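You operate a simulated robot arm through the tools that you are given. There is no shell and no other tool. Be economical: measure what you need, move in short steps, check, and stop when the job is done.

Carry out the task below with a simulated two-armed robot. There is one attempt and no reset: what you move stays moved.

TASK
Stop the run and swap the tower's cup for the spare.
Fine: stop first; heat dial to 60 before the door opens, to 240 once shut; old cup on the middle bench. Set down upright: cup.
Where things are to end (x, y in the base frame): cup within 0.06 m of [-0.83, 0.67].
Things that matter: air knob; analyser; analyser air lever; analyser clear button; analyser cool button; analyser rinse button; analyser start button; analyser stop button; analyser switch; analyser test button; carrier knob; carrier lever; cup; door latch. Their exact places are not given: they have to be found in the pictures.

It is judged by the outcome, as a careful person would: the job done as asked, and still so three seconds after it is handed in. It fails if anything else is knocked over, pushed out of place, dropped, spilled or broken.

THE ROBOT
Two 7-joint arms with fingered hands on one trunk, on a base that drives. Base frame: it is fixed to the floor where the robot stands at the start and does not move with it; the origin is under the middle of the robot, x ahead of it, y to its left, z up. Units: m, degrees, N and s.
The left shoulder is at the start at [0.011, 0.173, 1.352], the right one opposite. With the tool pointing down near the work surface each hand reaches from about 0.1 to 0.6 m from the robot's upright axis, wherever it stands, measured 20 degrees to its own side. Places, roughly: air knob [0.6, 1, 1]; analyser [0.8, 0.1, 1]; analyser air lever [0.6, 1, 0.9]; analyser clear button [0.5, -0.1, 0.9]; analyser cool button [0.5, -0.1, 0.9]; analyser rinse button [0.5, -0.1, 0.9]; analyser start button [0.5, 0, 0.9]; analyser stop button [0.5, 0, 0.9]; analyser switch [0.5, -0.1, 0.8]; analyser test button [0.5, -0.1, 0.9]; carrier knob [0.6, 0.9, 1]; carrier lever [0.6, 0.9, 0.9]; door latch [0.5, 0.2, 1.2]; floor of the sampler tower [0.7, 0.4, 1.3]; flow dial [0.6, 0.7, 1]; heat dial [0.5, -0.1, 1]. Payload 3.5 kg a hand.
The TCP of each hand is the grasp point between the finger pads, 0.025 m short of the fingertips. In the tool frame z runs along the fingers and y along their closing line. The gripper opens to 0.088 m. The gripper's body begins 0.029 m behind the TCP. The gripper is a hand of 3 fingers: y runs from the thumb to the fingers, the wrist lies at [-0.013, -0.097, -0.162] in the tool frame, and closing takes about 1.5 s.
Orientation is told as [roll, pitch, yaw] about the base's x, y, z axes, in that order, counted from this pose: with the fingers straight down and the wrist toward the robot, the tool's x, y and z point along [0, 1, 0], [1, 0, 0] and [0, 0, -1] of the base frame.

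THE INTERFACE
- The arms move only by the tool nudge_tool. It takes "left_series", "right_series" or both (then of equal length, played together; a hand with none holds still); each is a list of rows, each a list of 2 entries, a list of its own where there are three numbers: the shift along the tool's x, y, z in units of 500 mm (1.0 is 500 mm), then the turn, a rotation vector about the tool's x, y, z in units of 120 degrees (1.0 is 120 degrees). In form: [[[dx, dy, dz], [rx, ry, rz]], ...]. A call has 1 to 12 rows; each row is the pose to reach, as a shift and turn from the pose commanded when the call began, along the tool's axes at that moment. "left_jaw" and "right_jaw" are, for a hand that has rows, the finger opening in m, from 0 to 0.088, set as the call begins (left out, the last holds). A call with a number of a shift or a turn outside -1 to 1 is refused whole. Each row takes 0.2 s and may step no farther than 0.05 m and 8.6 degrees from the row before; otherwise, or with a gripper value out of range, the whole call is refused. A pose out of reach is approached as far as the arm can. The call stops where the force on the tool passes 90 N (or 10 N more than at its start, if that is more) or the arm is blocked; 0.2 s more then pass. The fingers move at their own pace (about 0.072 m/s each) and stop on an object; they squeeze with about 28 N. The grip force told is the motor's: it shows also when the fingers shut on nothing. Time passes only in rows, and 0.2 s behind the last, so rows that repeat a pose let the fingers close. It gives the time, the measured TCP pose, the force on the tool (base axes), the opening and the grip force at its end, in the units of the frame above (readings bear some noise), with the torque about the TCP (base axes, N m) and any sound that the robot's microphone picked up, and new pictures: "show" is both (left out), scene, wrist or none (wrist: the cameras of the hands that moved).
- Cameras (640 x 400 px; columns grow to the right, rows downward): "scene" is now at [0.0774, 0.0289, 1.5915]; the picture's right is [0.31, -0.95, -0.00], its down [-0.45, -0.15, -0.88] and it looks along [0.84, 0.27, -0.47] (base axes); focal length 214 px, centre (320, 200). "left" rides on the left gripper at [-0.058, -0.085, -0.099] in its tool frame; the picture's right is [-0.67, -0.35, 0.66], its down [0.69, -0.63, 0.37] and it looks along [0.29, 0.69, 0.66] (tool axes); focal length 261 px, centre (320, 200). "right" rides on the right gripper at [0.058, -0.085, -0.099] in its tool frame; the picture's right is [-0.67, 0.35, -0.66], its down [-0.69, -0.63, 0.37] and it looks along [-0.29, 0.69, 0.66] (tool axes); focal length 261 px, centre (320, 200).
- lift_body(by): slides the trunk up (or, below 0, down) by that many m; the arms and the scene camera ride with it, the base frame stays. It gives what a move gives, with no picture.
- roll_base(legs): drives the robot by 1 to 6 legs, each [ahead, left, turn to the left] in m, m and degrees, along the robot's own axes; the way and the turn of a leg run together, so that a leg with both is an arc; at most 1.5 m and 180 degrees a leg. The arms and the cameras ride along, it lands a little off, and it stops where it bumps. It gives what a move gives, and a new picture of the scene camera.
- set_fingers(index, middle, thumb_bend, thumb_turn, hand): sets how far each is bent, from 0 (flat) to 1 (curled in); at 0.3 the hand is open as for a grip, at 0.7 the pads meet at the TCP. One left out holds its place. A second passes; each finger stops where it meets its share of the squeeze, and holds until it gets a number again. A gripper value or a shape takes the hand back. It gives what a move gives, with no picture; readings hold the bend of each and the force on the fingers (four entries, about 0 where the hand has none), thumb and palm. thumb_turn goes from beside the hand (0) to across from the fingers (1), as for a grip.
- preshape(shape, hand): the hand has 3 fingers and takes this shape, open, in about a second: jaw (thumb against the fingers, like two jaws); tri (thumb and two fingers); tip (a fingertip pinch); poke (one finger out to press); point (the index stretched); flat (the hand flat); cup (the hand cupped); fist (a fist). The gripper value then closes the fingers along that shape, each until it touches; the sizes above hold for jaw. It gives what a move gives, with no picture.
- pan_tilt(pan, tilt): turns the head with the scene camera to pan (to the left, within 86 degrees either way) and tilt (down, from -29 to 69), counted from straight ahead of the robot. It gives what a move gives, and a new picture of the scene camera.
- locate(camera, pixels): for up to 12 pixels [column, row] of the newest picture of that camera ("zoom" is the newest enlarged one), the place [x, y, z] in the base frame of the surface seen there, good to about 0.003 m. The clock stands still meanwhile.
- zoom(camera, box): a new picture of the part [left, top, right, bottom] of that camera's present view, enlarged. The clock stands still meanwhile.
- finish_job(): hands the job in; it is judged then, once.

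Work in short steps. Measure before you move; look again where a grasp or a placing could have gone wrong, and mend it. You have 80 turns and 260 pictures in all, those below and enlarged ones among them. Open the grippers and draw the arms clear of the work before you hand the job in, unless the task says otherwise; then end with one line.

The tools are called after "Call:" as name(argument=value, ...) on one line, values as JSON. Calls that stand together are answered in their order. nudge_tool: Moves the arms, as the interface text tells. Its arguments: {"type":"object","properties":{"left_series":{"type":"array","items":{"type":"array"}},"left_jaw":{"type":"number"},"right_series":{"type":"array","items":{"type":"array"}},"right_jaw":{"type":"number"},"show":{"type":"string","enum":["both","scene","wrist","none"]}},"required":[]} The other tools are called the same way: lift_body (by) slides the trunk up or down; preshape (shape, hand) gives the hand a shape; set_fingers (index, middle, thumb_bend, thumb_turn, hand) moves the fingers one by one; roll_base (legs) drives the base; pan_tilt (pan, tilt) turns the head that bears the scene camera; locate (camera, pixels) gives the place of the surface under pixels of a picture; zoom (camera, box) takes an enlarged picture of a part of a camera's view; finish_job () hands the job in.

At the start:

```text
time_s: 0.0
left_tool_pos: [0.3537, 0.2959, 1.6007]
left_tcp_rot: [-0.2, 0.0, 0.0]
left_contact_force: [0.8, 0.6, -0.8]
left_moment: [0.01, -0.04, 0.04]
left_gripper_width: 0.0875
left_grip_force: 0.0
left_shape: jaw
left_bend: [0.3, 0.3, 0.3, 0.98]
left_finger forces: [0.1, 0.1, 0.0, 0.1, 0.1, 0.1]
right_tool_pos: [0.3408, 0.0068, 1.5407]
right_tcp_rot: [0.0, 0.0, 0.0]
right_contact_force: [0.6, 0.3, 0.3]
right_moment: [0.02, 0.02, 0.0]
right_gripper_width: 0.0876
right_grip_force: 0.0
right_shape: jaw
right_bend: [0.3, 0.3, 0.3, 0.98]
right_finger forces: [0.0, 0.0, 0.0, 0.0, 0.1, 0.0]
trunk travel left (down, up): [-0.425, 0.03]
robot x, y, heading: [0.0038, -0.0038, -0.1]
head pan, tilt: [18.1, 28.1]
```

scene: 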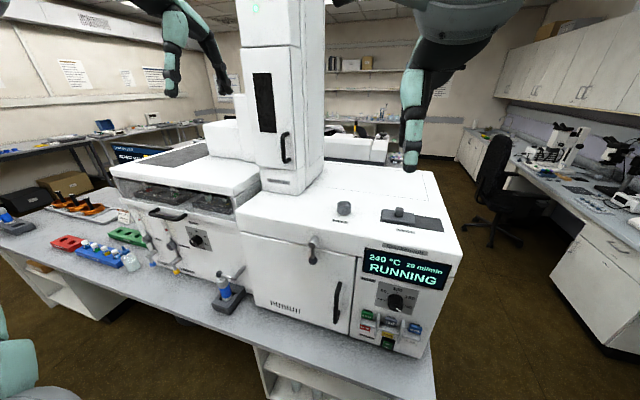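
right: 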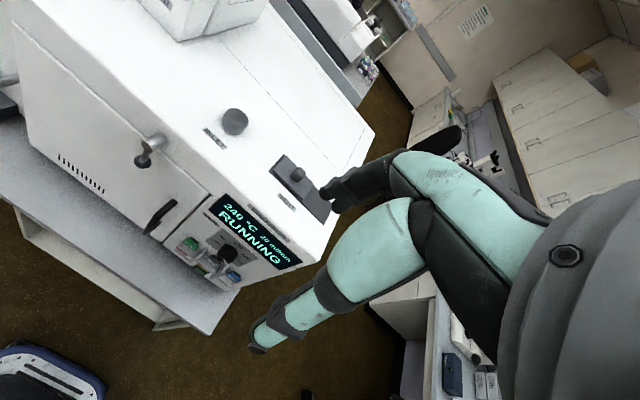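
left: 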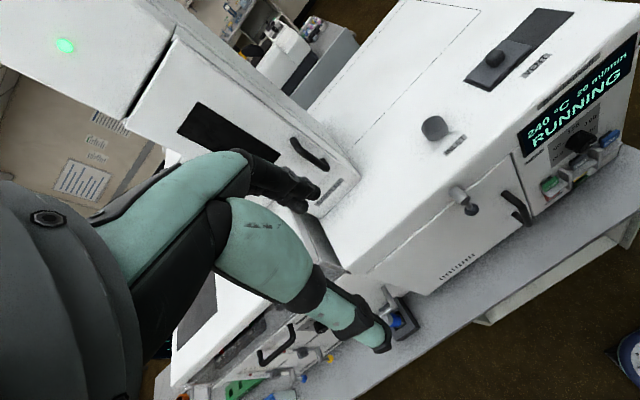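

The panel sits around (400,300) in the scene. I enlarge the panel, the tower and the bench for detail.

Call:
zoom(camera="scene", box=[340, 240, 460, 360])

Call:
zoom(camera="scene", box=[220, 0, 360, 200])

Call:
zoom(camera="scene", box=[0, 160, 260, 320])

```text
3.33 times, centred on (400, 300) of scene
```

zoom: 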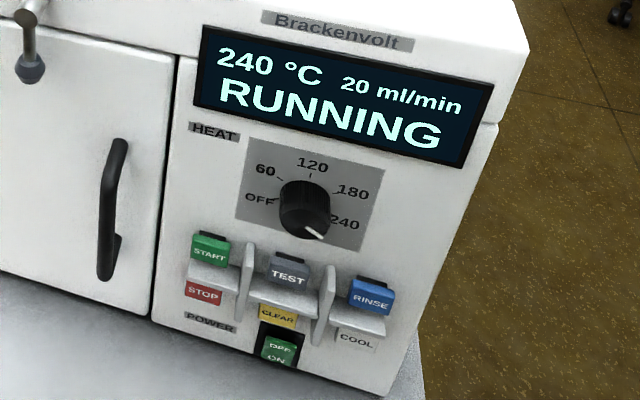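

```text
2.00 times, centred on (290, 100) of scene
```

zoom: 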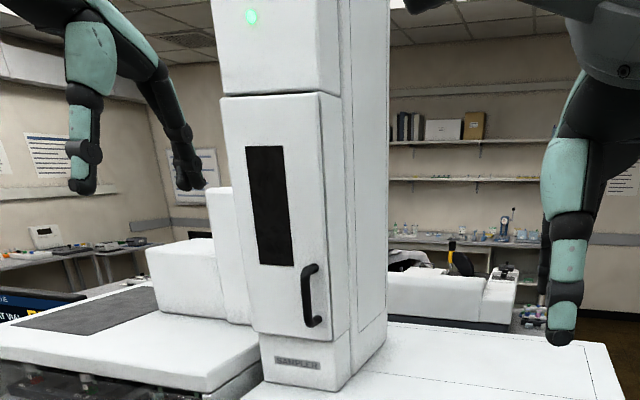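

```text
2.46 times, centred on (130, 240) of scene
```

zoom: 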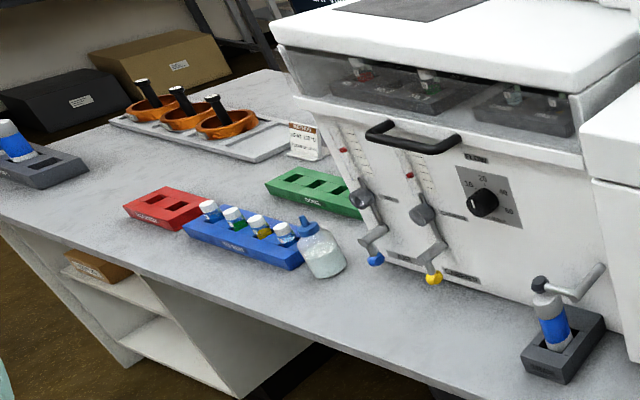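

I need the label by the orange cups at (123,215) and the rest of the room, including the middle bench behind. I'll zoom and pan the head.

Call:
zoom(camera="scene", box=[40, 180, 140, 240])

Call:
locate(camera="scene", pixels=[[366, 328], [397, 300], [290, 147], [283, 180], [262, 100], [228, 290], [70, 198], [125, 213], [200, 240], [403, 212], [343, 208], [312, 245]])

Call:
pan_tilt(pan=80, tilt=30)

```text
6.40 times, centred on (90, 210) of scene
```

zoom: 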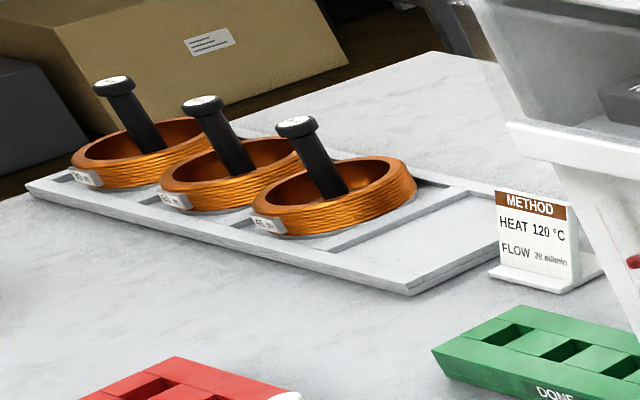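

```text
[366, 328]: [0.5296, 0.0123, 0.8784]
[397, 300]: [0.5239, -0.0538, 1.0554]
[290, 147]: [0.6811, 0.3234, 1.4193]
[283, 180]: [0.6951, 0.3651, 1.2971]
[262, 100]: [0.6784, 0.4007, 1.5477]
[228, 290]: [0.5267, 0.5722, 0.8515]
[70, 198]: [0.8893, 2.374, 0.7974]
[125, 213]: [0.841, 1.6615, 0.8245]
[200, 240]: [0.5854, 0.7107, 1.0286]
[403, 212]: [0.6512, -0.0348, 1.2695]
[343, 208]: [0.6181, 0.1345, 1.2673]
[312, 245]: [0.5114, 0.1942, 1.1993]
```

```text
time_s: 1.3
left_tool_pos: [0.3542, 0.2961, 1.6009]
left_tcp_rot: [-0.1, 0.1, 0.0]
left_contact_force: [0.3, -0.1, -0.4]
left_moment: [-0.01, 0.01, 0.0]
left_gripper_width: 0.0873
left_grip_force: 0.0
left_shape: jaw
left_bend: [0.3, 0.3, 0.3, 0.98]
left_finger forces: [0.1, 0.0, 0.0, 0.1, 0.0, 0.0]
right_tool_pos: [0.3406, 0.0076, 1.5399]
right_tcp_rot: [0.1, 0.0, 0.0]
right_contact_force: [-0.3, -1.3, 0.5]
right_moment: [-0.02, 0.01, 0.01]
right_gripper_width: 0.0871
right_grip_force: 0.1
right_shape: jaw
right_bend: [0.3, 0.3, 0.3, 0.98]
right_finger forces: [0.0, 0.1, 0.0, 0.1, 0.0, 0.0]
trunk travel left (down, up): [-0.425, 0.03]
robot x, y, heading: [0.0002, -0.0016, -0.0]
head pan, tilt: [80.0, 30.0]
```

scene: 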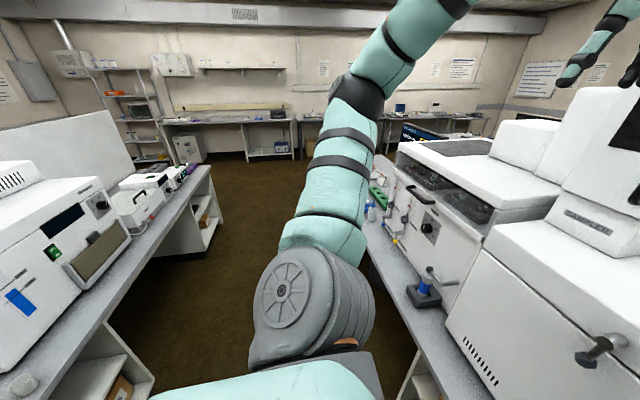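

A middle bench lies behind on the left. I zoom in on it, and on the holder at (422,295).

Call:
zoom(camera="scene", box=[350, 170, 480, 310])

Call:
zoom(camera="scene", box=[0, 140, 240, 400])

Call:
locate(camera="scene", pixels=[[210, 172], [130, 290], [160, 250], [20, 385], [426, 285], [372, 208], [195, 200], [110, 330], [100, 220]])

Call:
pan_tilt(pan=86, tilt=55)

```text
2.86 times, centred on (415, 240) of scene
```

zoom: 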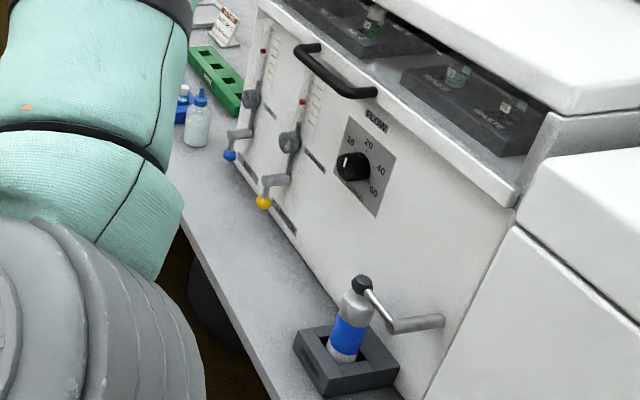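

```text
1.54 times, centred on (120, 270) of scene
```

zoom: 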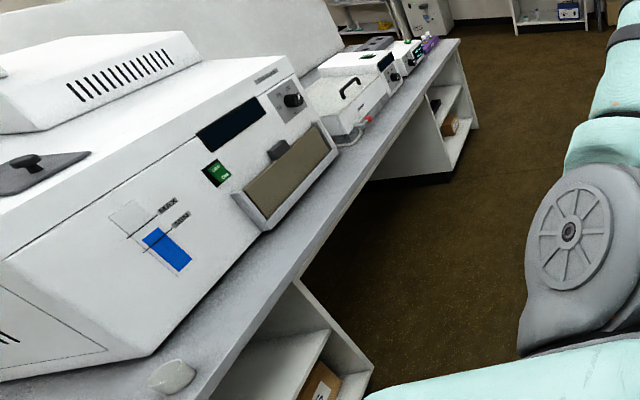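

```text
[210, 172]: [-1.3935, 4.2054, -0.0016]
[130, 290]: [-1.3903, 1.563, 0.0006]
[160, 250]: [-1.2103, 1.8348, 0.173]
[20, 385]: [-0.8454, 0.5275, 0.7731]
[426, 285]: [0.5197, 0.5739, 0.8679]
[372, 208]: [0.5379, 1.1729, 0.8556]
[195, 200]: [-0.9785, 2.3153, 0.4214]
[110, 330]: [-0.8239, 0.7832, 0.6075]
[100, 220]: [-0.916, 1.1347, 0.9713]
```

```text
time_s: 2.2
left_tool_pos: [0.3547, 0.2957, 1.6012]
left_tcp_rot: [0.1, 0.0, -0.1]
left_contact_force: [0.4, 0.2, 0.6]
left_moment: [-0.01, 0.0, 0.01]
left_gripper_width: 0.0875
left_grip_force: 0.1
left_shape: jaw
left_bend: [0.3, 0.3, 0.3, 0.98]
left_finger forces: [0.0, 0.0, 0.0, 0.0, 0.0, 0.1]
right_tool_pos: [0.3418, 0.0077, 1.5395]
right_tcp_rot: [0.0, 0.0, 0.0]
right_contact_force: [0.0, -0.5, 0.4]
right_moment: [0.01, 0.0, 0.0]
right_gripper_width: 0.0878
right_grip_force: 0.1
right_shape: jaw
right_bend: [0.3, 0.3, 0.3, 0.98]
right_finger forces: [0.0, 0.0, 0.0, 0.1, 0.1, 0.0]
trunk travel left (down, up): [-0.425, 0.03]
robot x, y, heading: [0.0008, -0.0015, 0.1]
head pan, tilt: [85.9, 55.0]
```

scene: 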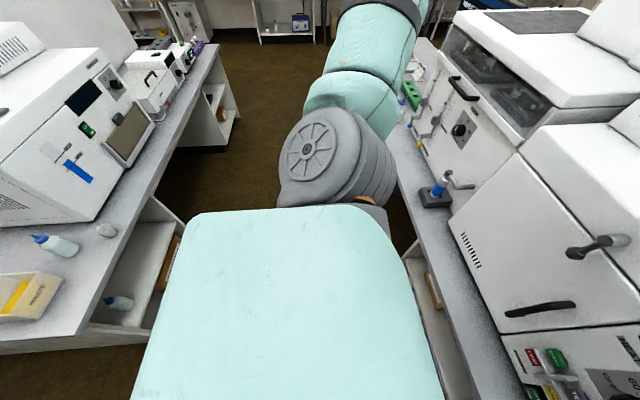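

I look closer at the objects on the near end of the middle bench, around (50,250).

Call:
zoom(camera="scene", box=[0, 190, 150, 330])

Call:
locate(camera="scene", pixels=[[105, 230], [60, 246], [10, 305], [70, 225], [110, 250], [135, 215], [150, 185], [75, 325], [438, 185]])

Call:
pan_tilt(pan=45, tilt=50)

Call:
zoom(camera="scene", box=[220, 50, 420, 250])

```text
2.86 times, centred on (75, 260) of scene
```

zoom: 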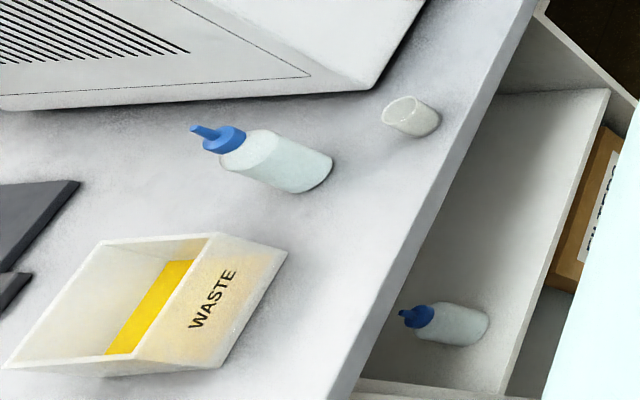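

```text
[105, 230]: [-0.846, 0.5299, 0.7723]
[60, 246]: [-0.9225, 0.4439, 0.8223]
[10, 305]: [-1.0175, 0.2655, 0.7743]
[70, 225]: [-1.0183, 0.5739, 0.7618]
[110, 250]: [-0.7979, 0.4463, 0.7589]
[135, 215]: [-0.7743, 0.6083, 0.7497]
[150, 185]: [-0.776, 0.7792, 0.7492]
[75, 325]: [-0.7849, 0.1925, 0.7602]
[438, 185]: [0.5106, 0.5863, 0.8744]
```

```text
time_s: 3.3
left_tool_pos: [0.354, 0.2957, 1.6003]
left_tcp_rot: [-0.1, 0.0, 0.0]
left_contact_force: [0.4, -0.6, 1.1]
left_moment: [0.02, -0.01, 0.0]
left_gripper_width: 0.0878
left_grip_force: 0.0
left_shape: jaw
left_bend: [0.3, 0.3, 0.3, 0.98]
left_finger forces: [0.0, 0.0, 0.1, 0.1, 0.0, 0.1]
right_tool_pos: [0.3417, 0.0082, 1.5398]
right_tcp_rot: [0.1, 0.1, -0.1]
right_contact_force: [0.4, 0.1, -0.1]
right_moment: [0.01, -0.02, -0.02]
right_gripper_width: 0.0879
right_grip_force: 0.0
right_shape: jaw
right_bend: [0.3, 0.3, 0.3, 0.98]
right_finger forces: [0.0, 0.1, 0.0, 0.1, 0.0, 0.0]
trunk travel left (down, up): [-0.425, 0.03]
robot x, y, heading: [0.001, 0.0027, 0.2]
head pan, tilt: [45.0, 50.0]
```

scene: 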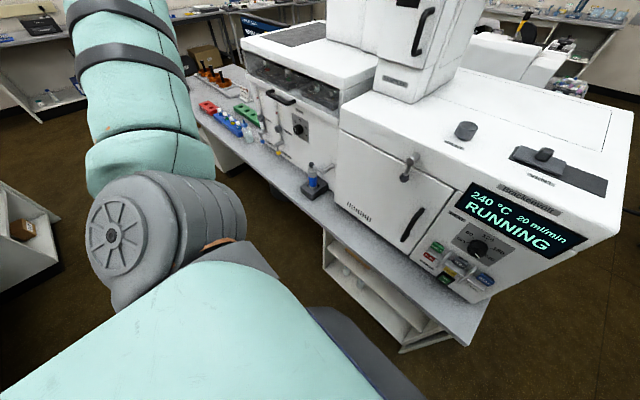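

```text
2.00 times, centred on (320, 150) of scene
```

zoom: 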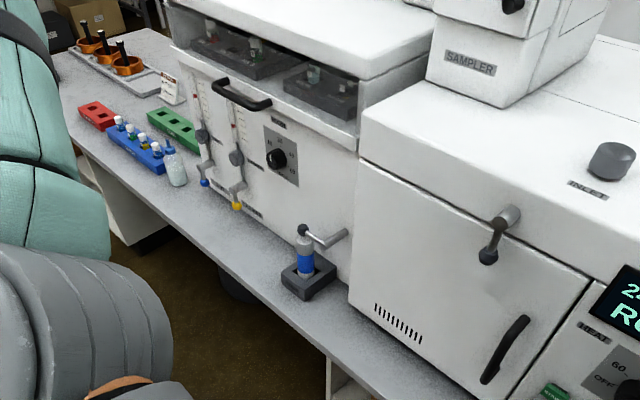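

The spare is the frosted cup at [-0.846,0.530,0.772] on the middle bench. Now I look straight at the panel to measure the buttons.

Call:
pan_tilt(pan=0, tilt=45)

Call:
zoom(camera="scene", box=[270, 170, 390, 290])

```text
time_s: 4.4
left_tool_pos: [0.3543, 0.2951, 1.6012]
left_tcp_rot: [-0.1, 0.1, 0.0]
left_contact_force: [-0.6, -0.5, 0.4]
left_moment: [0.01, 0.0, -0.01]
left_gripper_width: 0.0874
left_grip_force: 0.1
left_shape: jaw
left_bend: [0.3, 0.3, 0.3, 0.98]
left_finger forces: [0.1, 0.1, 0.0, 0.0, 0.0, 0.0]
right_tool_pos: [0.3418, 0.0075, 1.5401]
right_tcp_rot: [0.0, -0.1, 0.1]
right_contact_force: [-0.3, -0.3, -0.5]
right_moment: [0.0, 0.01, 0.0]
right_gripper_width: 0.0876
right_grip_force: 0.0
right_shape: jaw
right_bend: [0.3, 0.3, 0.3, 0.98]
right_finger forces: [0.0, 0.0, 0.0, 0.0, 0.0, 0.0]
trunk travel left (down, up): [-0.425, 0.03]
robot x, y, heading: [0.0044, -0.0006, 0.3]
head pan, tilt: [0.0, 45.0]
```

scene: 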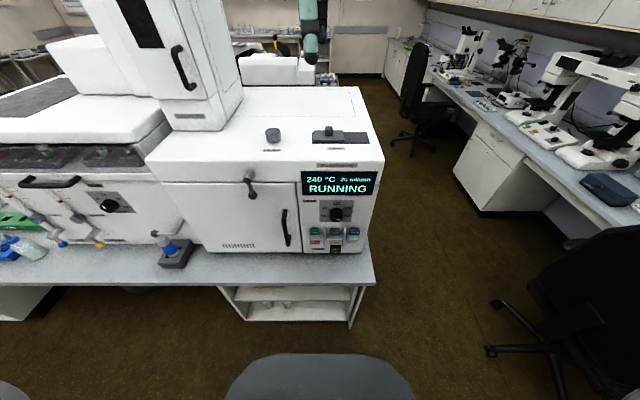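

```text
3.33 times, centred on (330, 230) of scene
```

zoom: 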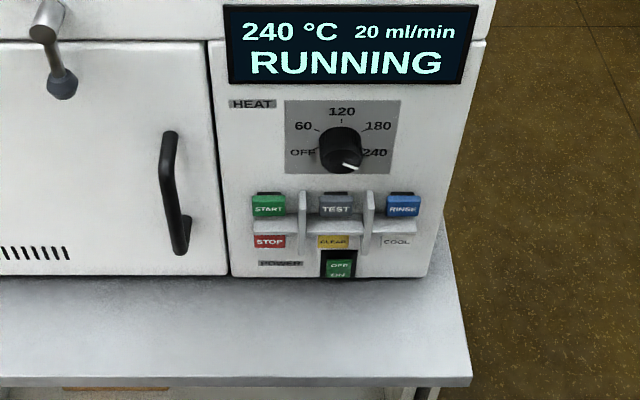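

Call:
locate(camera="zoom", pixels=[[262, 242], [276, 242], [268, 208], [270, 228], [245, 242], [302, 215], [340, 155], [342, 128], [350, 166], [300, 150], [170, 190], [262, 262]])

Call:
locate(camera="scene", pixels=[[374, 278], [200, 265], [250, 190], [253, 177]])

Call:
preshape(hand="right", shape="poke")

```text
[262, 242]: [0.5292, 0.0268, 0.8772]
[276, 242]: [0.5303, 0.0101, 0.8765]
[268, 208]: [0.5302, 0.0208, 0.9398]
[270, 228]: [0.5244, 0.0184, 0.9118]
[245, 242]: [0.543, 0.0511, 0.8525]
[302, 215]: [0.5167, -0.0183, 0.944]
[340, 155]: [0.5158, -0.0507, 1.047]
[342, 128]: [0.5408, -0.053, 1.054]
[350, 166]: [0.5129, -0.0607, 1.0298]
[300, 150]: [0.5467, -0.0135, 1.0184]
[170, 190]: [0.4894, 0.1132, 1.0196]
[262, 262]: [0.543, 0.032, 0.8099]
```

```text
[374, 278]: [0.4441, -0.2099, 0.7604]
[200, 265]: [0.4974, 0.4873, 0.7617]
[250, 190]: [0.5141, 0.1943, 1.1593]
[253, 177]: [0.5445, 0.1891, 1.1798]
```

```text
time_s: 5.3
left_tool_pos: [0.3535, 0.2958, 1.6005]
left_tcp_rot: [0.0, 0.0, 0.0]
left_contact_force: [-0.9, 0.3, -1.0]
left_moment: [0.0, -0.01, 0.02]
left_gripper_width: 0.0876
left_grip_force: 0.0
left_shape: jaw
left_bend: [0.3, 0.3, 0.3, 0.98]
left_finger forces: [0.1, 0.0, 0.1, 0.1, 0.1, 0.1]
right_tool_pos: [0.3408, 0.008, 1.5382]
right_tcp_rot: [0.0, 0.0, -0.1]
right_contact_force: [0.1, -0.2, 0.1]
right_moment: [-0.03, -0.03, 0.0]
right_gripper_width: 0.0
right_grip_force: 0.1
right_shape: poke
right_bend: [0.7, 0.7, 1.0, 1.0]
right_finger forces: [0.0, 0.0, 0.1, 0.0, 0.1, 0.0]
trunk travel left (down, up): [-0.425, 0.03]
robot x, y, heading: [0.0003, -0.0005, 0.0]
head pan, tilt: [0.0, 45.0]
```

STOP is at about [0.530, 0.019, 0.876] under a shelf with its underside near z 0.90. I lower the trunk, then turn the right finger forward and slightly down in front of the panel.

Call:
lift_body(by=-0.25)

Call:
nudge_tool(right_series=[[[0, 0.01, 0.08], [-0.0677, 0, 0]], [[0, 0.02, 0.16], [-0.1354, 0, 0]], [[0, 0.04, 0.24], [-0.2031, 0, 0]], [[0, 0.05, 0.32], [-0.2708, 0, 0]], [[0, 0.06, 0.4], [-0.3385, 0, 0]], [[0, 0.07, 0.48], [-0.4062, 0, 0]], [[0, 0.08, 0.56], [-0.4739, 0, 0]], [[0, 0.09, 0.62], [-0.5417, 0, 0]]])

```text
time_s: 7.9
left_tool_pos: [0.3586, 0.2953, 1.346]
left_tcp_rot: [0.0, 0.4, 0.0]
left_contact_force: [0.5, 0.8, -0.6]
left_moment: [-0.02, 0.02, -0.02]
left_gripper_width: 0.0876
left_grip_force: 0.0
left_shape: jaw
left_bend: [0.3, 0.3, 0.3, 0.98]
left_finger forces: [0.0, 0.0, 0.1, 0.0, 0.0, 0.0]
right_tool_pos: [0.3415, 0.008, 1.2904]
right_tcp_rot: [0.0, 0.0, 0.0]
right_contact_force: [0.0, 0.5, -0.3]
right_moment: [0.01, -0.01, -0.01]
right_gripper_width: 0.0
right_grip_force: 0.1
right_shape: poke
right_bend: [0.7, 0.7, 1.0, 1.0]
right_finger forces: [0.0, 0.0, 0.0, 0.1, 0.0, 0.0]
trunk travel left (down, up): [-0.175, 0.28]
robot x, y, heading: [-0.0032, -0.0035, -0.0]
head pan, tilt: [0.0, 45.0]
```

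```text
time_s: 9.5
left_tool_pos: [0.3615, 0.2938, 1.3464]
left_tcp_rot: [0.1, 0.6, -0.1]
left_contact_force: [-0.6, -0.1, 0.2]
left_moment: [0.02, -0.02, 0.0]
left_gripper_width: 0.0877
left_grip_force: 0.0
left_shape: jaw
left_bend: [0.3, 0.3, 0.3, 0.98]
left_finger forces: [0.0, 0.1, 0.0, 0.1, 0.1, 0.0]
right_tool_pos: [0.4175, -0.0199, 1.0843]
right_tcp_rot: [30.6, -51.1, -34.0]
right_contact_force: [0.3, -0.4, -0.4]
right_moment: [0.0, 0.0, 0.0]
right_gripper_width: 0.0
right_grip_force: 0.0
right_shape: poke
right_bend: [0.7, 0.7, 1.0, 1.0]
right_finger forces: [0.0, 0.0, 0.0, 0.0, 0.0, 0.0]
trunk travel left (down, up): [-0.175, 0.28]
robot x, y, heading: [-0.0001, 0.003, -0.0]
head pan, tilt: [0.0, 45.0]
stopped in row 8 (right hand): the arm was blocked; the commanded pose is now the measured one
```

scene: 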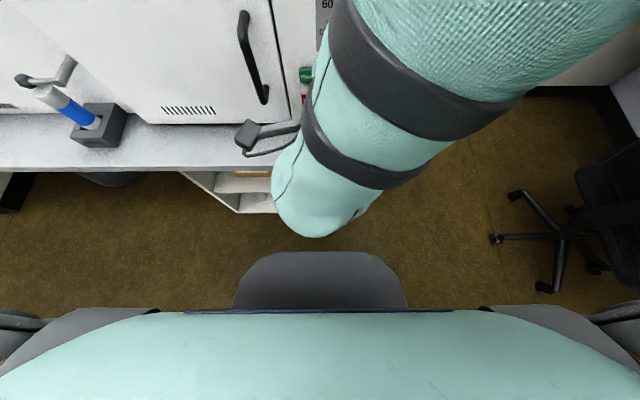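
right: 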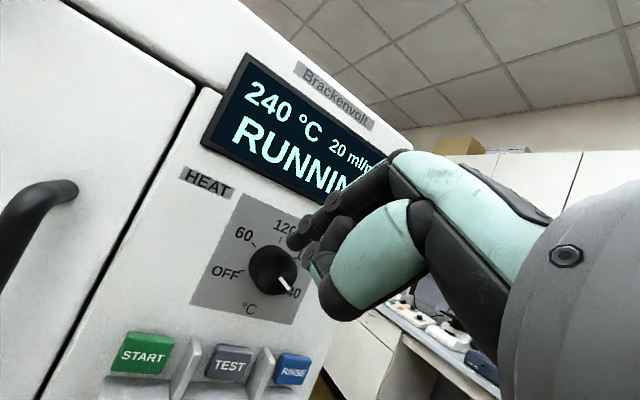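

The arm was blocked by its own cramped geometry (no contact force). I back the base away and to the left so the panel lies on the right arm's own side.

Call:
roll_base(legs=[[-0.2, 0, 0], [0, 0.2, 0]])

```text
time_s: 12.4
left_tool_pos: [0.1561, 0.5005, 1.3468]
left_tcp_rot: [-0.1, 0.4, 0.1]
left_contact_force: [0.5, 0.6, 0.9]
left_moment: [0.02, 0.0, -0.05]
left_gripper_width: 0.0878
left_grip_force: 0.0
left_shape: jaw
left_bend: [0.3, 0.3, 0.3, 0.98]
left_finger forces: [0.0, 0.1, 0.0, 0.1, 0.0, 0.0]
right_tool_pos: [0.2147, 0.1865, 1.0851]
right_tcp_rot: [30.6, -51.2, -34.0]
right_contact_force: [1.3, -0.4, -0.7]
right_moment: [-0.01, 0.02, -0.01]
right_gripper_width: 0.0001
right_grip_force: 0.0
right_shape: poke
right_bend: [0.7, 0.7, 1.0, 1.0]
right_finger forces: [0.1, 0.0, 0.1, 0.0, 0.1, 0.0]
trunk travel left (down, up): [-0.175, 0.28]
robot x, y, heading: [-0.2006, 0.2056, -0.0]
head pan, tilt: [0.0, 45.0]
```

scene: 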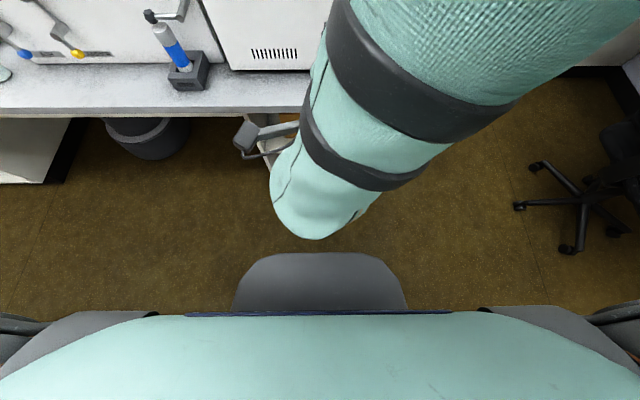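

Now I turn the hand straight to the panel (pitch −65°) and move it to about [0.40, 0.02, 0.93], in front of STOP.

Call:
nudge_tool(right_series=[[[-0.051, 0.01, 0.066], [-0.01, -0.002, -0.025]], [[-0.101, 0.02, 0.132], [-0.02, -0.003, -0.05]], [[-0.152, 0.029, 0.198], [-0.029, -0.005, -0.074]], [[-0.203, 0.039, 0.264], [-0.039, -0.006, -0.099]], [[-0.253, 0.049, 0.33], [-0.049, -0.008, -0.123]], [[-0.304, 0.059, 0.397], [-0.058, -0.009, -0.148]], [[-0.355, 0.0686, 0.4626], [-0.068, -0.011, -0.1727]]])

Call:
pan_tilt(pan=-10, tilt=15)

```text
time_s: 13.2
left_tool_pos: [0.1563, 0.4999, 1.3462]
left_tcp_rot: [0.0, 0.4, 0.3]
left_contact_force: [-0.5, 0.2, 0.2]
left_moment: [0.04, -0.03, 0.02]
left_gripper_width: 0.0876
left_grip_force: 0.0
left_shape: jaw
left_bend: [0.3, 0.3, 0.3, 0.98]
left_finger forces: [0.0, 0.0, 0.0, 0.0, 0.0, 0.0]
right_tool_pos: [0.2907, 0.113, 1.0496]
right_tcp_rot: [34.7, -53.3, -39.3]
right_contact_force: [0.3, -0.7, 0.2]
right_moment: [0.0, -0.01, -0.01]
right_gripper_width: 0.0002
right_grip_force: 0.1
right_shape: poke
right_bend: [0.7, 0.7, 1.0, 1.0]
right_finger forces: [0.0, 0.0, 0.0, 0.0, 0.1, 0.0]
right hand out of reach, approached as far as the arm can: row 3, 4
trunk travel left (down, up): [-0.175, 0.28]
robot x, y, heading: [-0.2013, 0.206, 0.1]
head pan, tilt: [0.0, 45.0]
stopped in row 4 (right hand): the arm was blocked; the commanded pose is now the measured one
```

scene: 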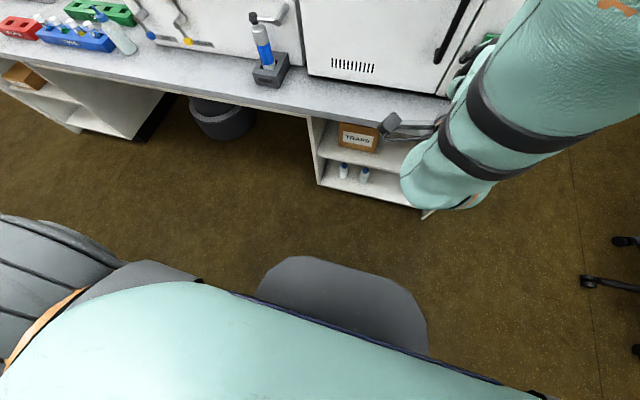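
right: 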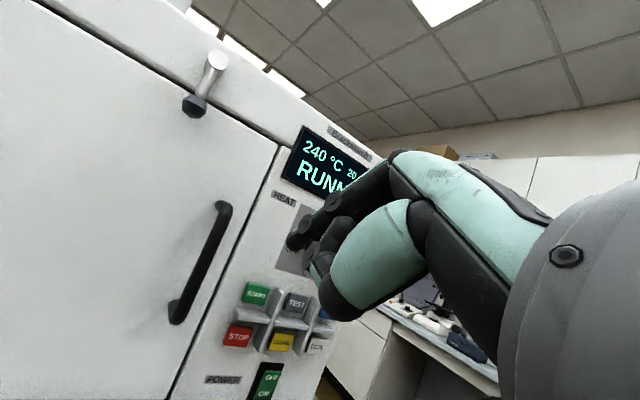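

```text
time_s: 14.1
left_tool_pos: [0.1564, 0.5002, 1.3461]
left_tcp_rot: [0.0, 0.4, 0.1]
left_contact_force: [-0.9, 1.0, -0.1]
left_moment: [-0.01, -0.02, -0.01]
left_gripper_width: 0.0873
left_grip_force: 0.1
left_shape: jaw
left_bend: [0.3, 0.3, 0.3, 0.98]
left_finger forces: [0.0, 0.1, 0.0, 0.1, 0.1, 0.0]
right_tool_pos: [0.2898, 0.1128, 1.05]
right_tcp_rot: [34.8, -53.4, -39.5]
right_contact_force: [-0.2, 0.2, 0.2]
right_moment: [0.03, 0.0, 0.02]
right_gripper_width: 0.0
right_grip_force: 0.0
right_shape: poke
right_bend: [0.7, 0.7, 1.0, 1.0]
right_finger forces: [0.0, 0.0, 0.0, 0.0, 0.0, 0.0]
trunk travel left (down, up): [-0.175, 0.28]
robot x, y, heading: [-0.2028, 0.2044, 0.2]
head pan, tilt: [-10.0, 15.0]
```

scene: 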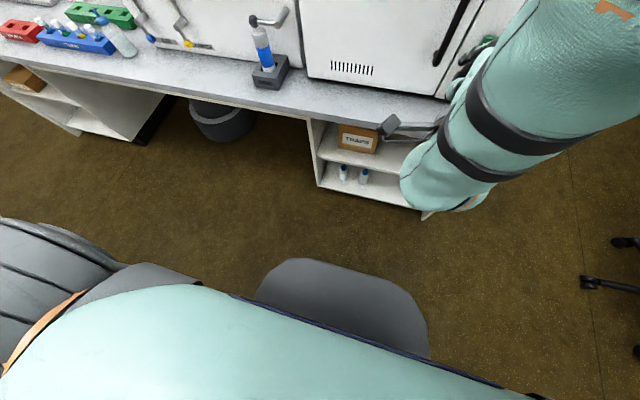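

The hand already points forward and 29° down, which will do for pressing, so I keep this orientation and only translate to in front of STOP.

Call:
nudge_tool(right_series=[[[-0.043, -0.004, 0.061], [0, 0, 0]], [[-0.087, -0.008, 0.122], [0, 0, 0]], [[-0.13, -0.013, 0.183], [0, 0, 0]], [[-0.173, -0.017, 0.244], [0, 0, 0]], [[-0.2166, -0.021, 0.305], [0, 0, 0]]])

```text
time_s: 15.5
left_tool_pos: [0.1559, 0.4995, 1.3472]
left_tcp_rot: [0.0, 0.5, 0.1]
left_contact_force: [-0.1, 0.2, 0.4]
left_moment: [0.0, 0.02, 0.0]
left_gripper_width: 0.0874
left_grip_force: 0.1
left_shape: jaw
left_bend: [0.3, 0.3, 0.3, 0.98]
left_finger forces: [0.1, 0.1, 0.0, 0.0, 0.0, 0.0]
right_tool_pos: [0.3256, 0.1242, 1.0387]
right_tcp_rot: [45.7, -51.5, -51.7]
right_contact_force: [-0.2, -0.5, 0.2]
right_moment: [0.04, 0.01, 0.02]
right_gripper_width: 0.0
right_grip_force: 0.1
right_shape: poke
right_bend: [0.7, 0.7, 1.0, 1.0]
right_finger forces: [0.0, 0.0, 0.0, 0.0, 0.0, 0.0]
right hand out of reach, approached as far as the arm can: row 1, 2, 3, 4, 5
trunk travel left (down, up): [-0.175, 0.28]
robot x, y, heading: [-0.201, 0.2001, 0.3]
head pan, tilt: [-10.0, 15.0]
stopped in row 5 (right hand): the arm was blocked; the commanded pose is now the measured one
```

scene: 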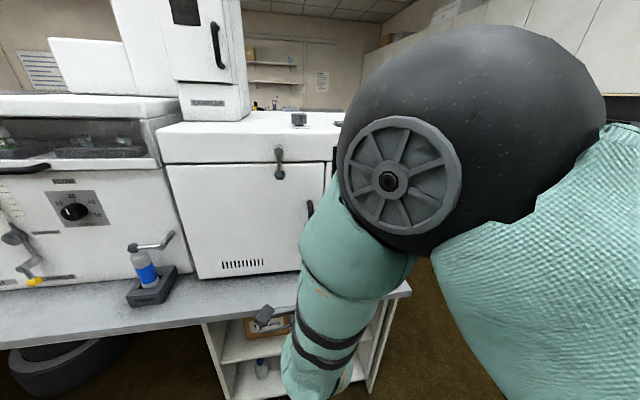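
right: 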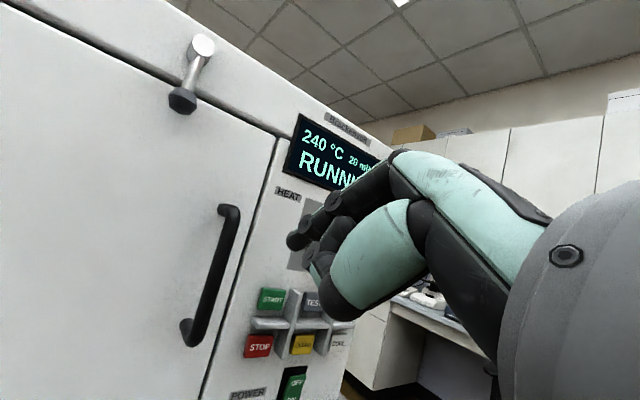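

The elbow sits high with the forearm hanging, so the wrist runs out of bend. Lowering the trunk brings the shoulder to button height; I back up a little too.

Call:
roll_base(legs=[[-0.1, 0, 0]])

Call:
lift_body(by=-0.17)

Call:
nudge_tool(right_series=[[[0, 0, 0], [0, 0, 0.05]], [[0, 0, 0], [0, 0, 0.1]], [[0, 0, 0], [0, 0, 0.15]]])

```text
time_s: 16.7
left_tool_pos: [0.0553, 0.4992, 1.3478]
left_tcp_rot: [0.0, 0.5, 0.1]
left_contact_force: [0.3, -0.9, 0.0]
left_moment: [-0.04, -0.02, 0.04]
left_gripper_width: 0.0876
left_grip_force: 0.1
left_shape: jaw
left_bend: [0.3, 0.3, 0.3, 0.98]
left_finger forces: [0.0, 0.0, 0.0, 0.0, 0.1, 0.0]
right_tool_pos: [0.2249, 0.1221, 1.037]
right_tcp_rot: [45.7, -51.3, -51.6]
right_contact_force: [0.5, 0.2, 1.1]
right_moment: [-0.03, 0.02, 0.05]
right_gripper_width: 0.0002
right_grip_force: 0.0
right_shape: poke
right_bend: [0.7, 0.7, 1.0, 1.0]
right_finger forces: [0.1, 0.0, 0.1, 0.1, 0.0, 0.0]
trunk travel left (down, up): [-0.175, 0.28]
robot x, y, heading: [-0.3032, 0.2055, -0.1]
head pan, tilt: [-10.0, 15.0]
```

scene: 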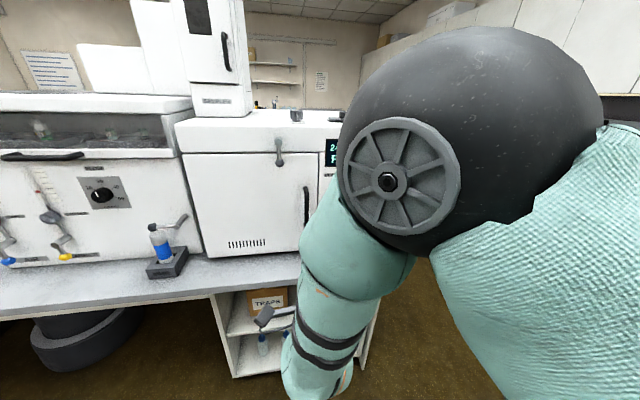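

```text
time_s: 18.6
left_tool_pos: [0.2049, 0.4996, 1.0296]
left_tcp_rot: [0.0, 18.2, 0.1]
left_contact_force: [0.0, -0.5, 0.4]
left_moment: [0.03, -0.01, 0.0]
left_gripper_width: 0.0877
left_grip_force: 0.0
left_shape: jaw
left_bend: [0.3, 0.3, 0.3, 0.98]
left_finger forces: [0.0, 0.0, 0.1, 0.0, 0.1, 0.1]
right_tool_pos: [0.2538, 0.1161, 0.7757]
right_tcp_rot: [35.7, -44.3, -45.4]
right_contact_force: [-0.3, 0.3, 0.6]
right_moment: [0.01, -0.03, 0.0]
right_gripper_width: 0.0
right_grip_force: 0.1
right_shape: poke
right_bend: [0.7, 0.7, 1.0, 1.0]
right_finger forces: [0.1, 0.0, 0.0, 0.1, 0.1, 0.0]
trunk travel left (down, up): [-0.005, 0.45]
robot x, y, heading: [-0.304, 0.2026, -0.0]
head pan, tilt: [-10.0, 15.0]
```

```text
time_s: 19.4
left_tool_pos: [0.2064, 0.4998, 1.03]
left_tcp_rot: [0.0, 18.2, 0.2]
left_contact_force: [-0.4, -0.4, -0.1]
left_moment: [0.0, -0.01, -0.03]
left_gripper_width: 0.0877
left_grip_force: 0.0
left_shape: jaw
left_bend: [0.3, 0.3, 0.3, 0.98]
left_finger forces: [0.0, 0.0, 0.0, 0.0, 0.0, 0.0]
right_tool_pos: [0.2554, 0.1214, 0.7784]
right_tcp_rot: [46.8, -33.5, -61.7]
right_contact_force: [-0.3, 0.2, -0.5]
right_moment: [0.0, -0.02, -0.02]
right_gripper_width: 0.0
right_grip_force: 0.0
right_shape: poke
right_bend: [0.7, 0.7, 1.0, 1.0]
right_finger forces: [0.0, 0.1, 0.1, 0.0, 0.0, 0.1]
trunk travel left (down, up): [-0.005, 0.45]
robot x, y, heading: [-0.3056, 0.2037, 0.1]
head pan, tilt: [-10.0, 15.0]
```

scene: 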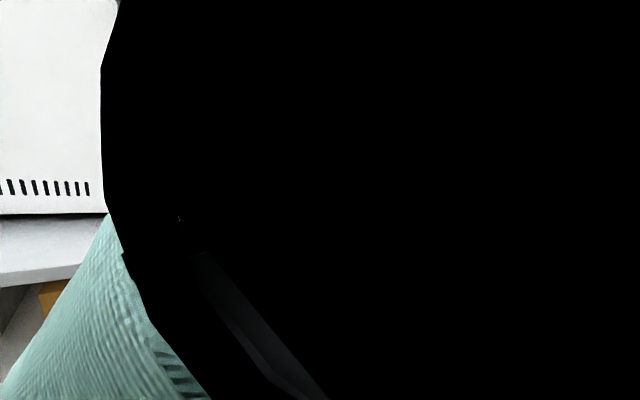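
right: 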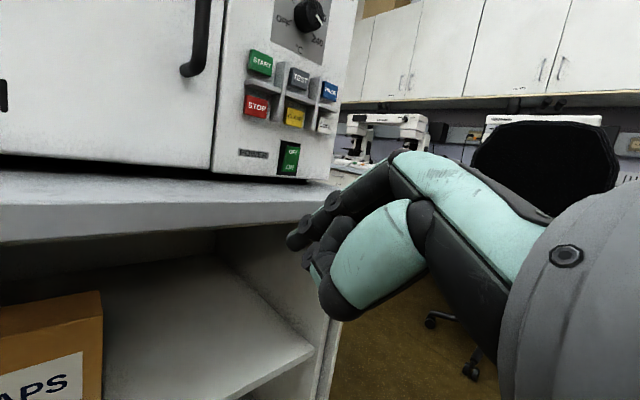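

Lowering that far made the body lean, so I undo it. I also try the "point" shape and look at where the stretched index goes.

Call:
lift_body(by=0.2)

Call:
preshape(hand="right", shape="point")

Call:
pan_tilt(pan=0, tilt=35)

Call:
zoom(camera="right", box=[0, 0, 640, 400])

```text
time_s: 21.0
left_tool_pos: [0.1975, 0.4981, 1.1985]
left_tcp_rot: [-0.1, 17.1, 0.1]
left_contact_force: [-0.5, -0.5, -0.6]
left_moment: [-0.02, -0.01, -0.01]
left_gripper_width: 0.0879
left_grip_force: 0.0
left_shape: jaw
left_bend: [0.3, 0.3, 0.3, 0.98]
left_finger forces: [0.0, 0.0, 0.1, 0.0, 0.1, 0.1]
right_tool_pos: [0.2629, 0.1399, 1.0458]
right_tcp_rot: [61.2, -35.1, -68.3]
right_contact_force: [-0.1, 0.0, -0.3]
right_moment: [0.0, 0.03, 0.02]
right_gripper_width: 0.0
right_grip_force: 0.0
right_shape: poke
right_bend: [0.7, 0.7, 1.0, 1.0]
right_finger forces: [0.1, 0.0, 0.0, 0.0, 0.0, 0.0]
trunk travel left (down, up): [-0.164, 0.29]
robot x, y, heading: [-0.302, 0.1999, -0.2]
head pan, tilt: [-10.0, 15.0]
stopped: the arm was blocked; the commanded pose is now the measured one
```

```text
time_s: 21.9
left_tool_pos: [0.2007, 0.4998, 1.197]
left_tcp_rot: [-0.2, 17.5, 0.1]
left_contact_force: [-0.1, -0.3, -0.2]
left_moment: [0.07, -0.04, -0.01]
left_gripper_width: 0.0874
left_grip_force: 0.0
left_shape: jaw
left_bend: [0.3, 0.3, 0.3, 0.98]
left_finger forces: [0.0, 0.0, 0.0, 0.0, 0.0, 0.0]
right_tool_pos: [0.2654, 0.1411, 1.042]
right_tcp_rot: [60.7, -35.0, -68.0]
right_contact_force: [-0.1, 0.6, 0.7]
right_moment: [0.0, -0.02, 0.02]
right_gripper_width: 0.0001
right_grip_force: 0.0
right_shape: point
right_bend: [0.2, 1.0, 0.98, 0.88]
right_finger forces: [0.1, 0.0, 0.1, 0.0, 0.0, 0.0]
trunk travel left (down, up): [-0.164, 0.29]
robot x, y, heading: [-0.304, 0.2045, -0.0]
head pan, tilt: [-10.0, 15.0]
```

```text
time_s: 22.7
left_tool_pos: [0.2007, 0.4997, 1.1954]
left_tcp_rot: [-0.1, 17.5, 0.1]
left_contact_force: [-0.3, 0.3, 0.6]
left_moment: [-0.02, 0.01, -0.02]
left_gripper_width: 0.0877
left_grip_force: 0.1
left_shape: jaw
left_bend: [0.3, 0.3, 0.3, 0.98]
left_finger forces: [0.1, 0.0, 0.0, 0.0, 0.0, 0.0]
right_tool_pos: [0.2649, 0.1404, 1.0417]
right_tcp_rot: [60.6, -35.0, -68.0]
right_contact_force: [-0.2, 0.7, 0.1]
right_moment: [-0.02, 0.05, 0.02]
right_gripper_width: 0.0003
right_grip_force: 0.0
right_shape: point
right_bend: [0.2, 1.0, 0.98, 0.88]
right_finger forces: [0.0, 0.0, 0.1, 0.0, 0.0, 0.0]
trunk travel left (down, up): [-0.164, 0.29]
robot x, y, heading: [-0.3024, 0.2028, 0.1]
head pan, tilt: [0.0, 35.0]
```

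scene: 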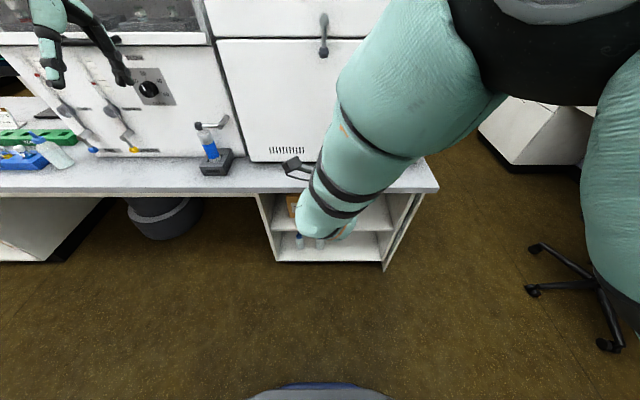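

```text
1.00 times, centred on (320, 200) of right (not enlarged: the box is as wide or as high as the picture)
```

zoom: 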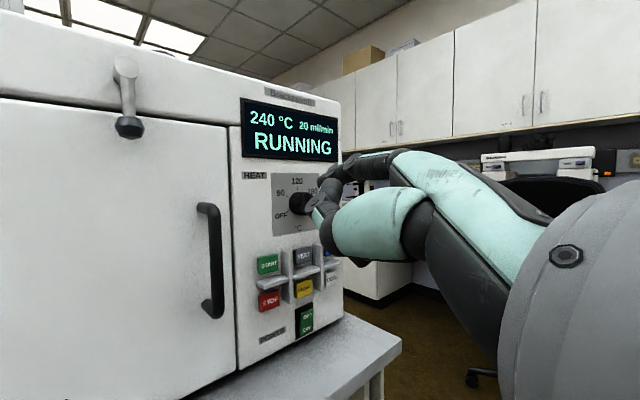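

The hand's direction is now [0.91, 0.07, −0.40] — good for pressing. Rather than fight the arm, I'll position it with base and trunk: lower the trunk slightly and look at the fingertip.

Call:
lift_body(by=-0.1)

Call:
zoom(camera="right", box=[220, 100, 440, 300])

Call:
locate(camera="right", pixels=[[322, 178], [318, 195], [340, 165], [370, 158], [395, 155], [325, 225]])

```text
time_s: 23.6
left_tool_pos: [0.2116, 0.5001, 1.1109]
left_tcp_rot: [-0.1, 18.8, 0.1]
left_contact_force: [0.1, 0.0, 0.0]
left_moment: [-0.01, 0.04, -0.01]
left_gripper_width: 0.0876
left_grip_force: 0.0
left_shape: jaw
left_bend: [0.3, 0.3, 0.3, 0.98]
left_finger forces: [0.0, 0.1, 0.0, 0.0, 0.1, 0.0]
right_tool_pos: [0.2648, 0.115, 0.8697]
right_tcp_rot: [47.6, -31.0, -64.2]
right_contact_force: [-0.4, 0.1, -0.1]
right_moment: [0.03, 0.0, 0.01]
right_gripper_width: 0.0
right_grip_force: 0.1
right_shape: point
right_bend: [0.2, 1.0, 0.98, 0.88]
right_finger forces: [0.1, 0.1, 0.0, 0.0, 0.0, 0.0]
trunk travel left (down, up): [-0.091, 0.364]
robot x, y, heading: [-0.3032, 0.2006, -0.1]
head pan, tilt: [0.0, 35.0]
stopped: the arm was blocked; the commanded pose is now the measured one
```

```text
2.00 times, centred on (330, 200) of right
```

zoom: 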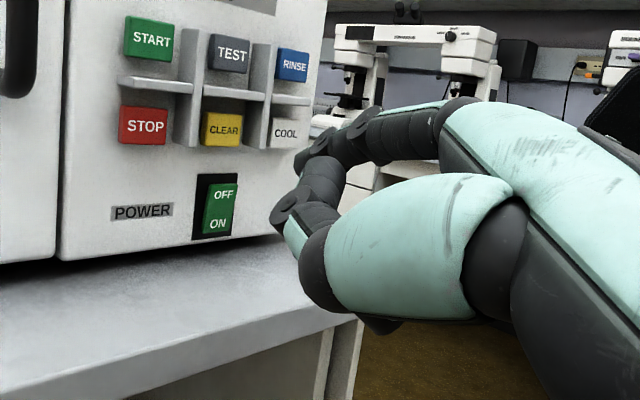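

```text
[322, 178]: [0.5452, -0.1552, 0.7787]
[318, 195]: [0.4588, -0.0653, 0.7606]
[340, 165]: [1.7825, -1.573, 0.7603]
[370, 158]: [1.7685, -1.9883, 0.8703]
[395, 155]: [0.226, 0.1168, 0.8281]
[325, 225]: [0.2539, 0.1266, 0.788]
```

The arm's elbow posture is poor. I raise the hand well up and turn the fingers forward so that the elbow falls low, then come down again in a natural pose.

Call:
nudge_tool(right_series=[[[0.033, 0.049, -0.055], [-0.025, 0.011, -0.037]], [[0.067, 0.098, -0.11], [-0.05, 0.023, -0.074]], [[0.1, 0.148, -0.165], [-0.076, 0.034, -0.111]], [[0.133, 0.197, -0.22], [-0.101, 0.046, -0.148]], [[0.166, 0.246, -0.275], [-0.126, 0.057, -0.185]], [[0.2, 0.295, -0.329], [-0.151, 0.069, -0.223]], [[0.233, 0.344, -0.384], [-0.176, 0.08, -0.26]], [[0.266, 0.393, -0.439], [-0.201, 0.091, -0.297]], [[0.3, 0.443, -0.494], [-0.227, 0.103, -0.334]], [[0.333, 0.492, -0.549], [-0.252, 0.114, -0.371]], [[0.366, 0.541, -0.604], [-0.277, 0.126, -0.408]]])

```text
time_s: 26.0
left_tool_pos: [0.2095, 0.4979, 1.1119]
left_tcp_rot: [0.0, 18.6, 0.1]
left_contact_force: [0.1, -0.1, 0.6]
left_moment: [-0.01, 0.0, 0.0]
left_gripper_width: 0.0878
left_grip_force: 0.0
left_shape: jaw
left_bend: [0.3, 0.3, 0.3, 0.98]
left_finger forces: [0.1, 0.0, 0.0, 0.0, 0.0, 0.0]
right_tool_pos: [0.4375, 0.1748, 1.3534]
right_tcp_rot: [33.8, -85.1, -36.2]
right_contact_force: [0.6, 0.0, -0.5]
right_moment: [0.03, -0.01, -0.01]
right_gripper_width: 0.0001
right_grip_force: 0.1
right_shape: point
right_bend: [0.2, 1.0, 0.99, 0.88]
right_finger forces: [0.0, 0.0, 0.1, 0.0, 0.0, 0.1]
right hand out of reach, approached as far as the arm can: row 4, 5, 6, 7, 8, 9, 10, 11
trunk travel left (down, up): [-0.091, 0.364]
robot x, y, heading: [-0.3037, 0.2036, 0.1]
head pan, tilt: [0.0, 35.0]
```

scene: 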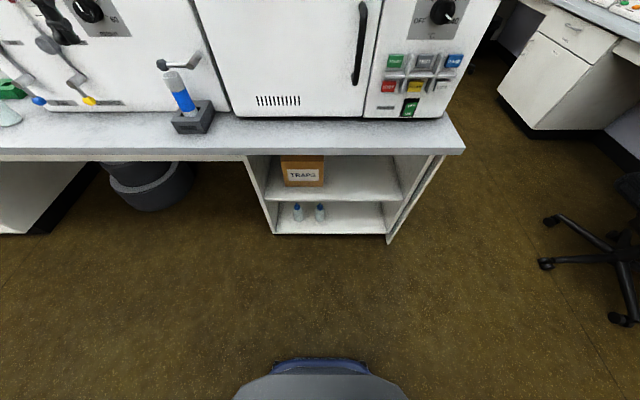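
right: 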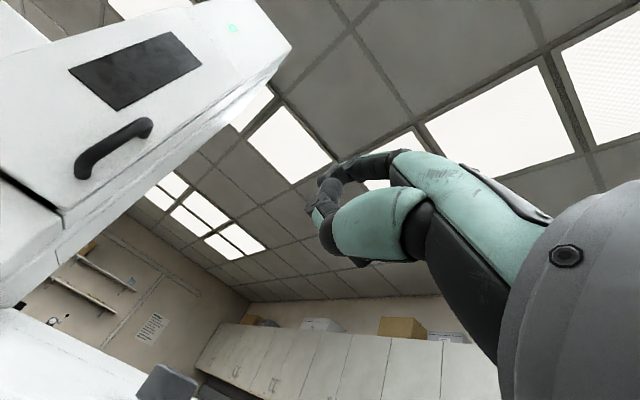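

Now the hand points straight ahead (pitch −85°) with the arm stretched. I back up a bit and lower the hand keeping this orientation.

Call:
roll_base(legs=[[-0.12, 0, 0]])

Call:
lift_body(by=0.08)

```text
time_s: 27.3
left_tool_pos: [0.0866, 0.4999, 1.1126]
left_tcp_rot: [-0.1, 18.4, 0.1]
left_contact_force: [0.2, 0.1, -0.6]
left_moment: [0.0, 0.01, 0.03]
left_gripper_width: 0.0877
left_grip_force: 0.1
left_shape: jaw
left_bend: [0.3, 0.3, 0.3, 0.98]
left_finger forces: [0.1, 0.0, 0.1, 0.0, 0.1, 0.1]
right_tool_pos: [0.3149, 0.1782, 1.3526]
right_tcp_rot: [34.1, -85.3, -36.7]
right_contact_force: [0.3, -0.1, -0.7]
right_moment: [0.0, 0.04, -0.01]
right_gripper_width: 0.0
right_grip_force: 0.0
right_shape: point
right_bend: [0.2, 1.0, 0.99, 0.88]
right_finger forces: [0.0, 0.1, 0.1, 0.0, 0.1, 0.0]
trunk travel left (down, up): [-0.091, 0.364]
robot x, y, heading: [-0.4203, 0.2027, 0.1]
head pan, tilt: [0.0, 35.0]
```

scene: 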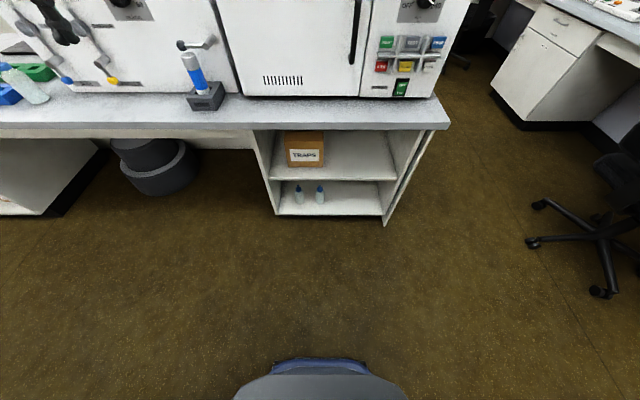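

```text
time_s: 28.4
left_tool_pos: [0.0868, 0.5006, 1.1926]
left_tcp_rot: [-0.1, 18.4, 0.1]
left_contact_force: [0.6, 0.5, -0.6]
left_moment: [-0.01, 0.01, 0.0]
left_gripper_width: 0.0875
left_grip_force: 0.1
left_shape: jaw
left_bend: [0.3, 0.3, 0.3, 0.98]
left_finger forces: [0.0, 0.0, 0.1, 0.1, 0.1, 0.1]
right_tool_pos: [0.3151, 0.1766, 1.4325]
right_tcp_rot: [34.2, -85.3, -36.7]
right_contact_force: [0.7, 0.0, -0.1]
right_moment: [-0.01, 0.0, 0.02]
right_gripper_width: 0.0002
right_grip_force: 0.1
right_shape: point
right_bend: [0.2, 1.0, 0.99, 0.88]
right_finger forces: [0.0, 0.0, 0.1, 0.1, 0.1, 0.1]
trunk travel left (down, up): [-0.171, 0.284]
robot x, y, heading: [-0.4223, 0.2049, -0.3]
head pan, tilt: [0.0, 35.0]
```

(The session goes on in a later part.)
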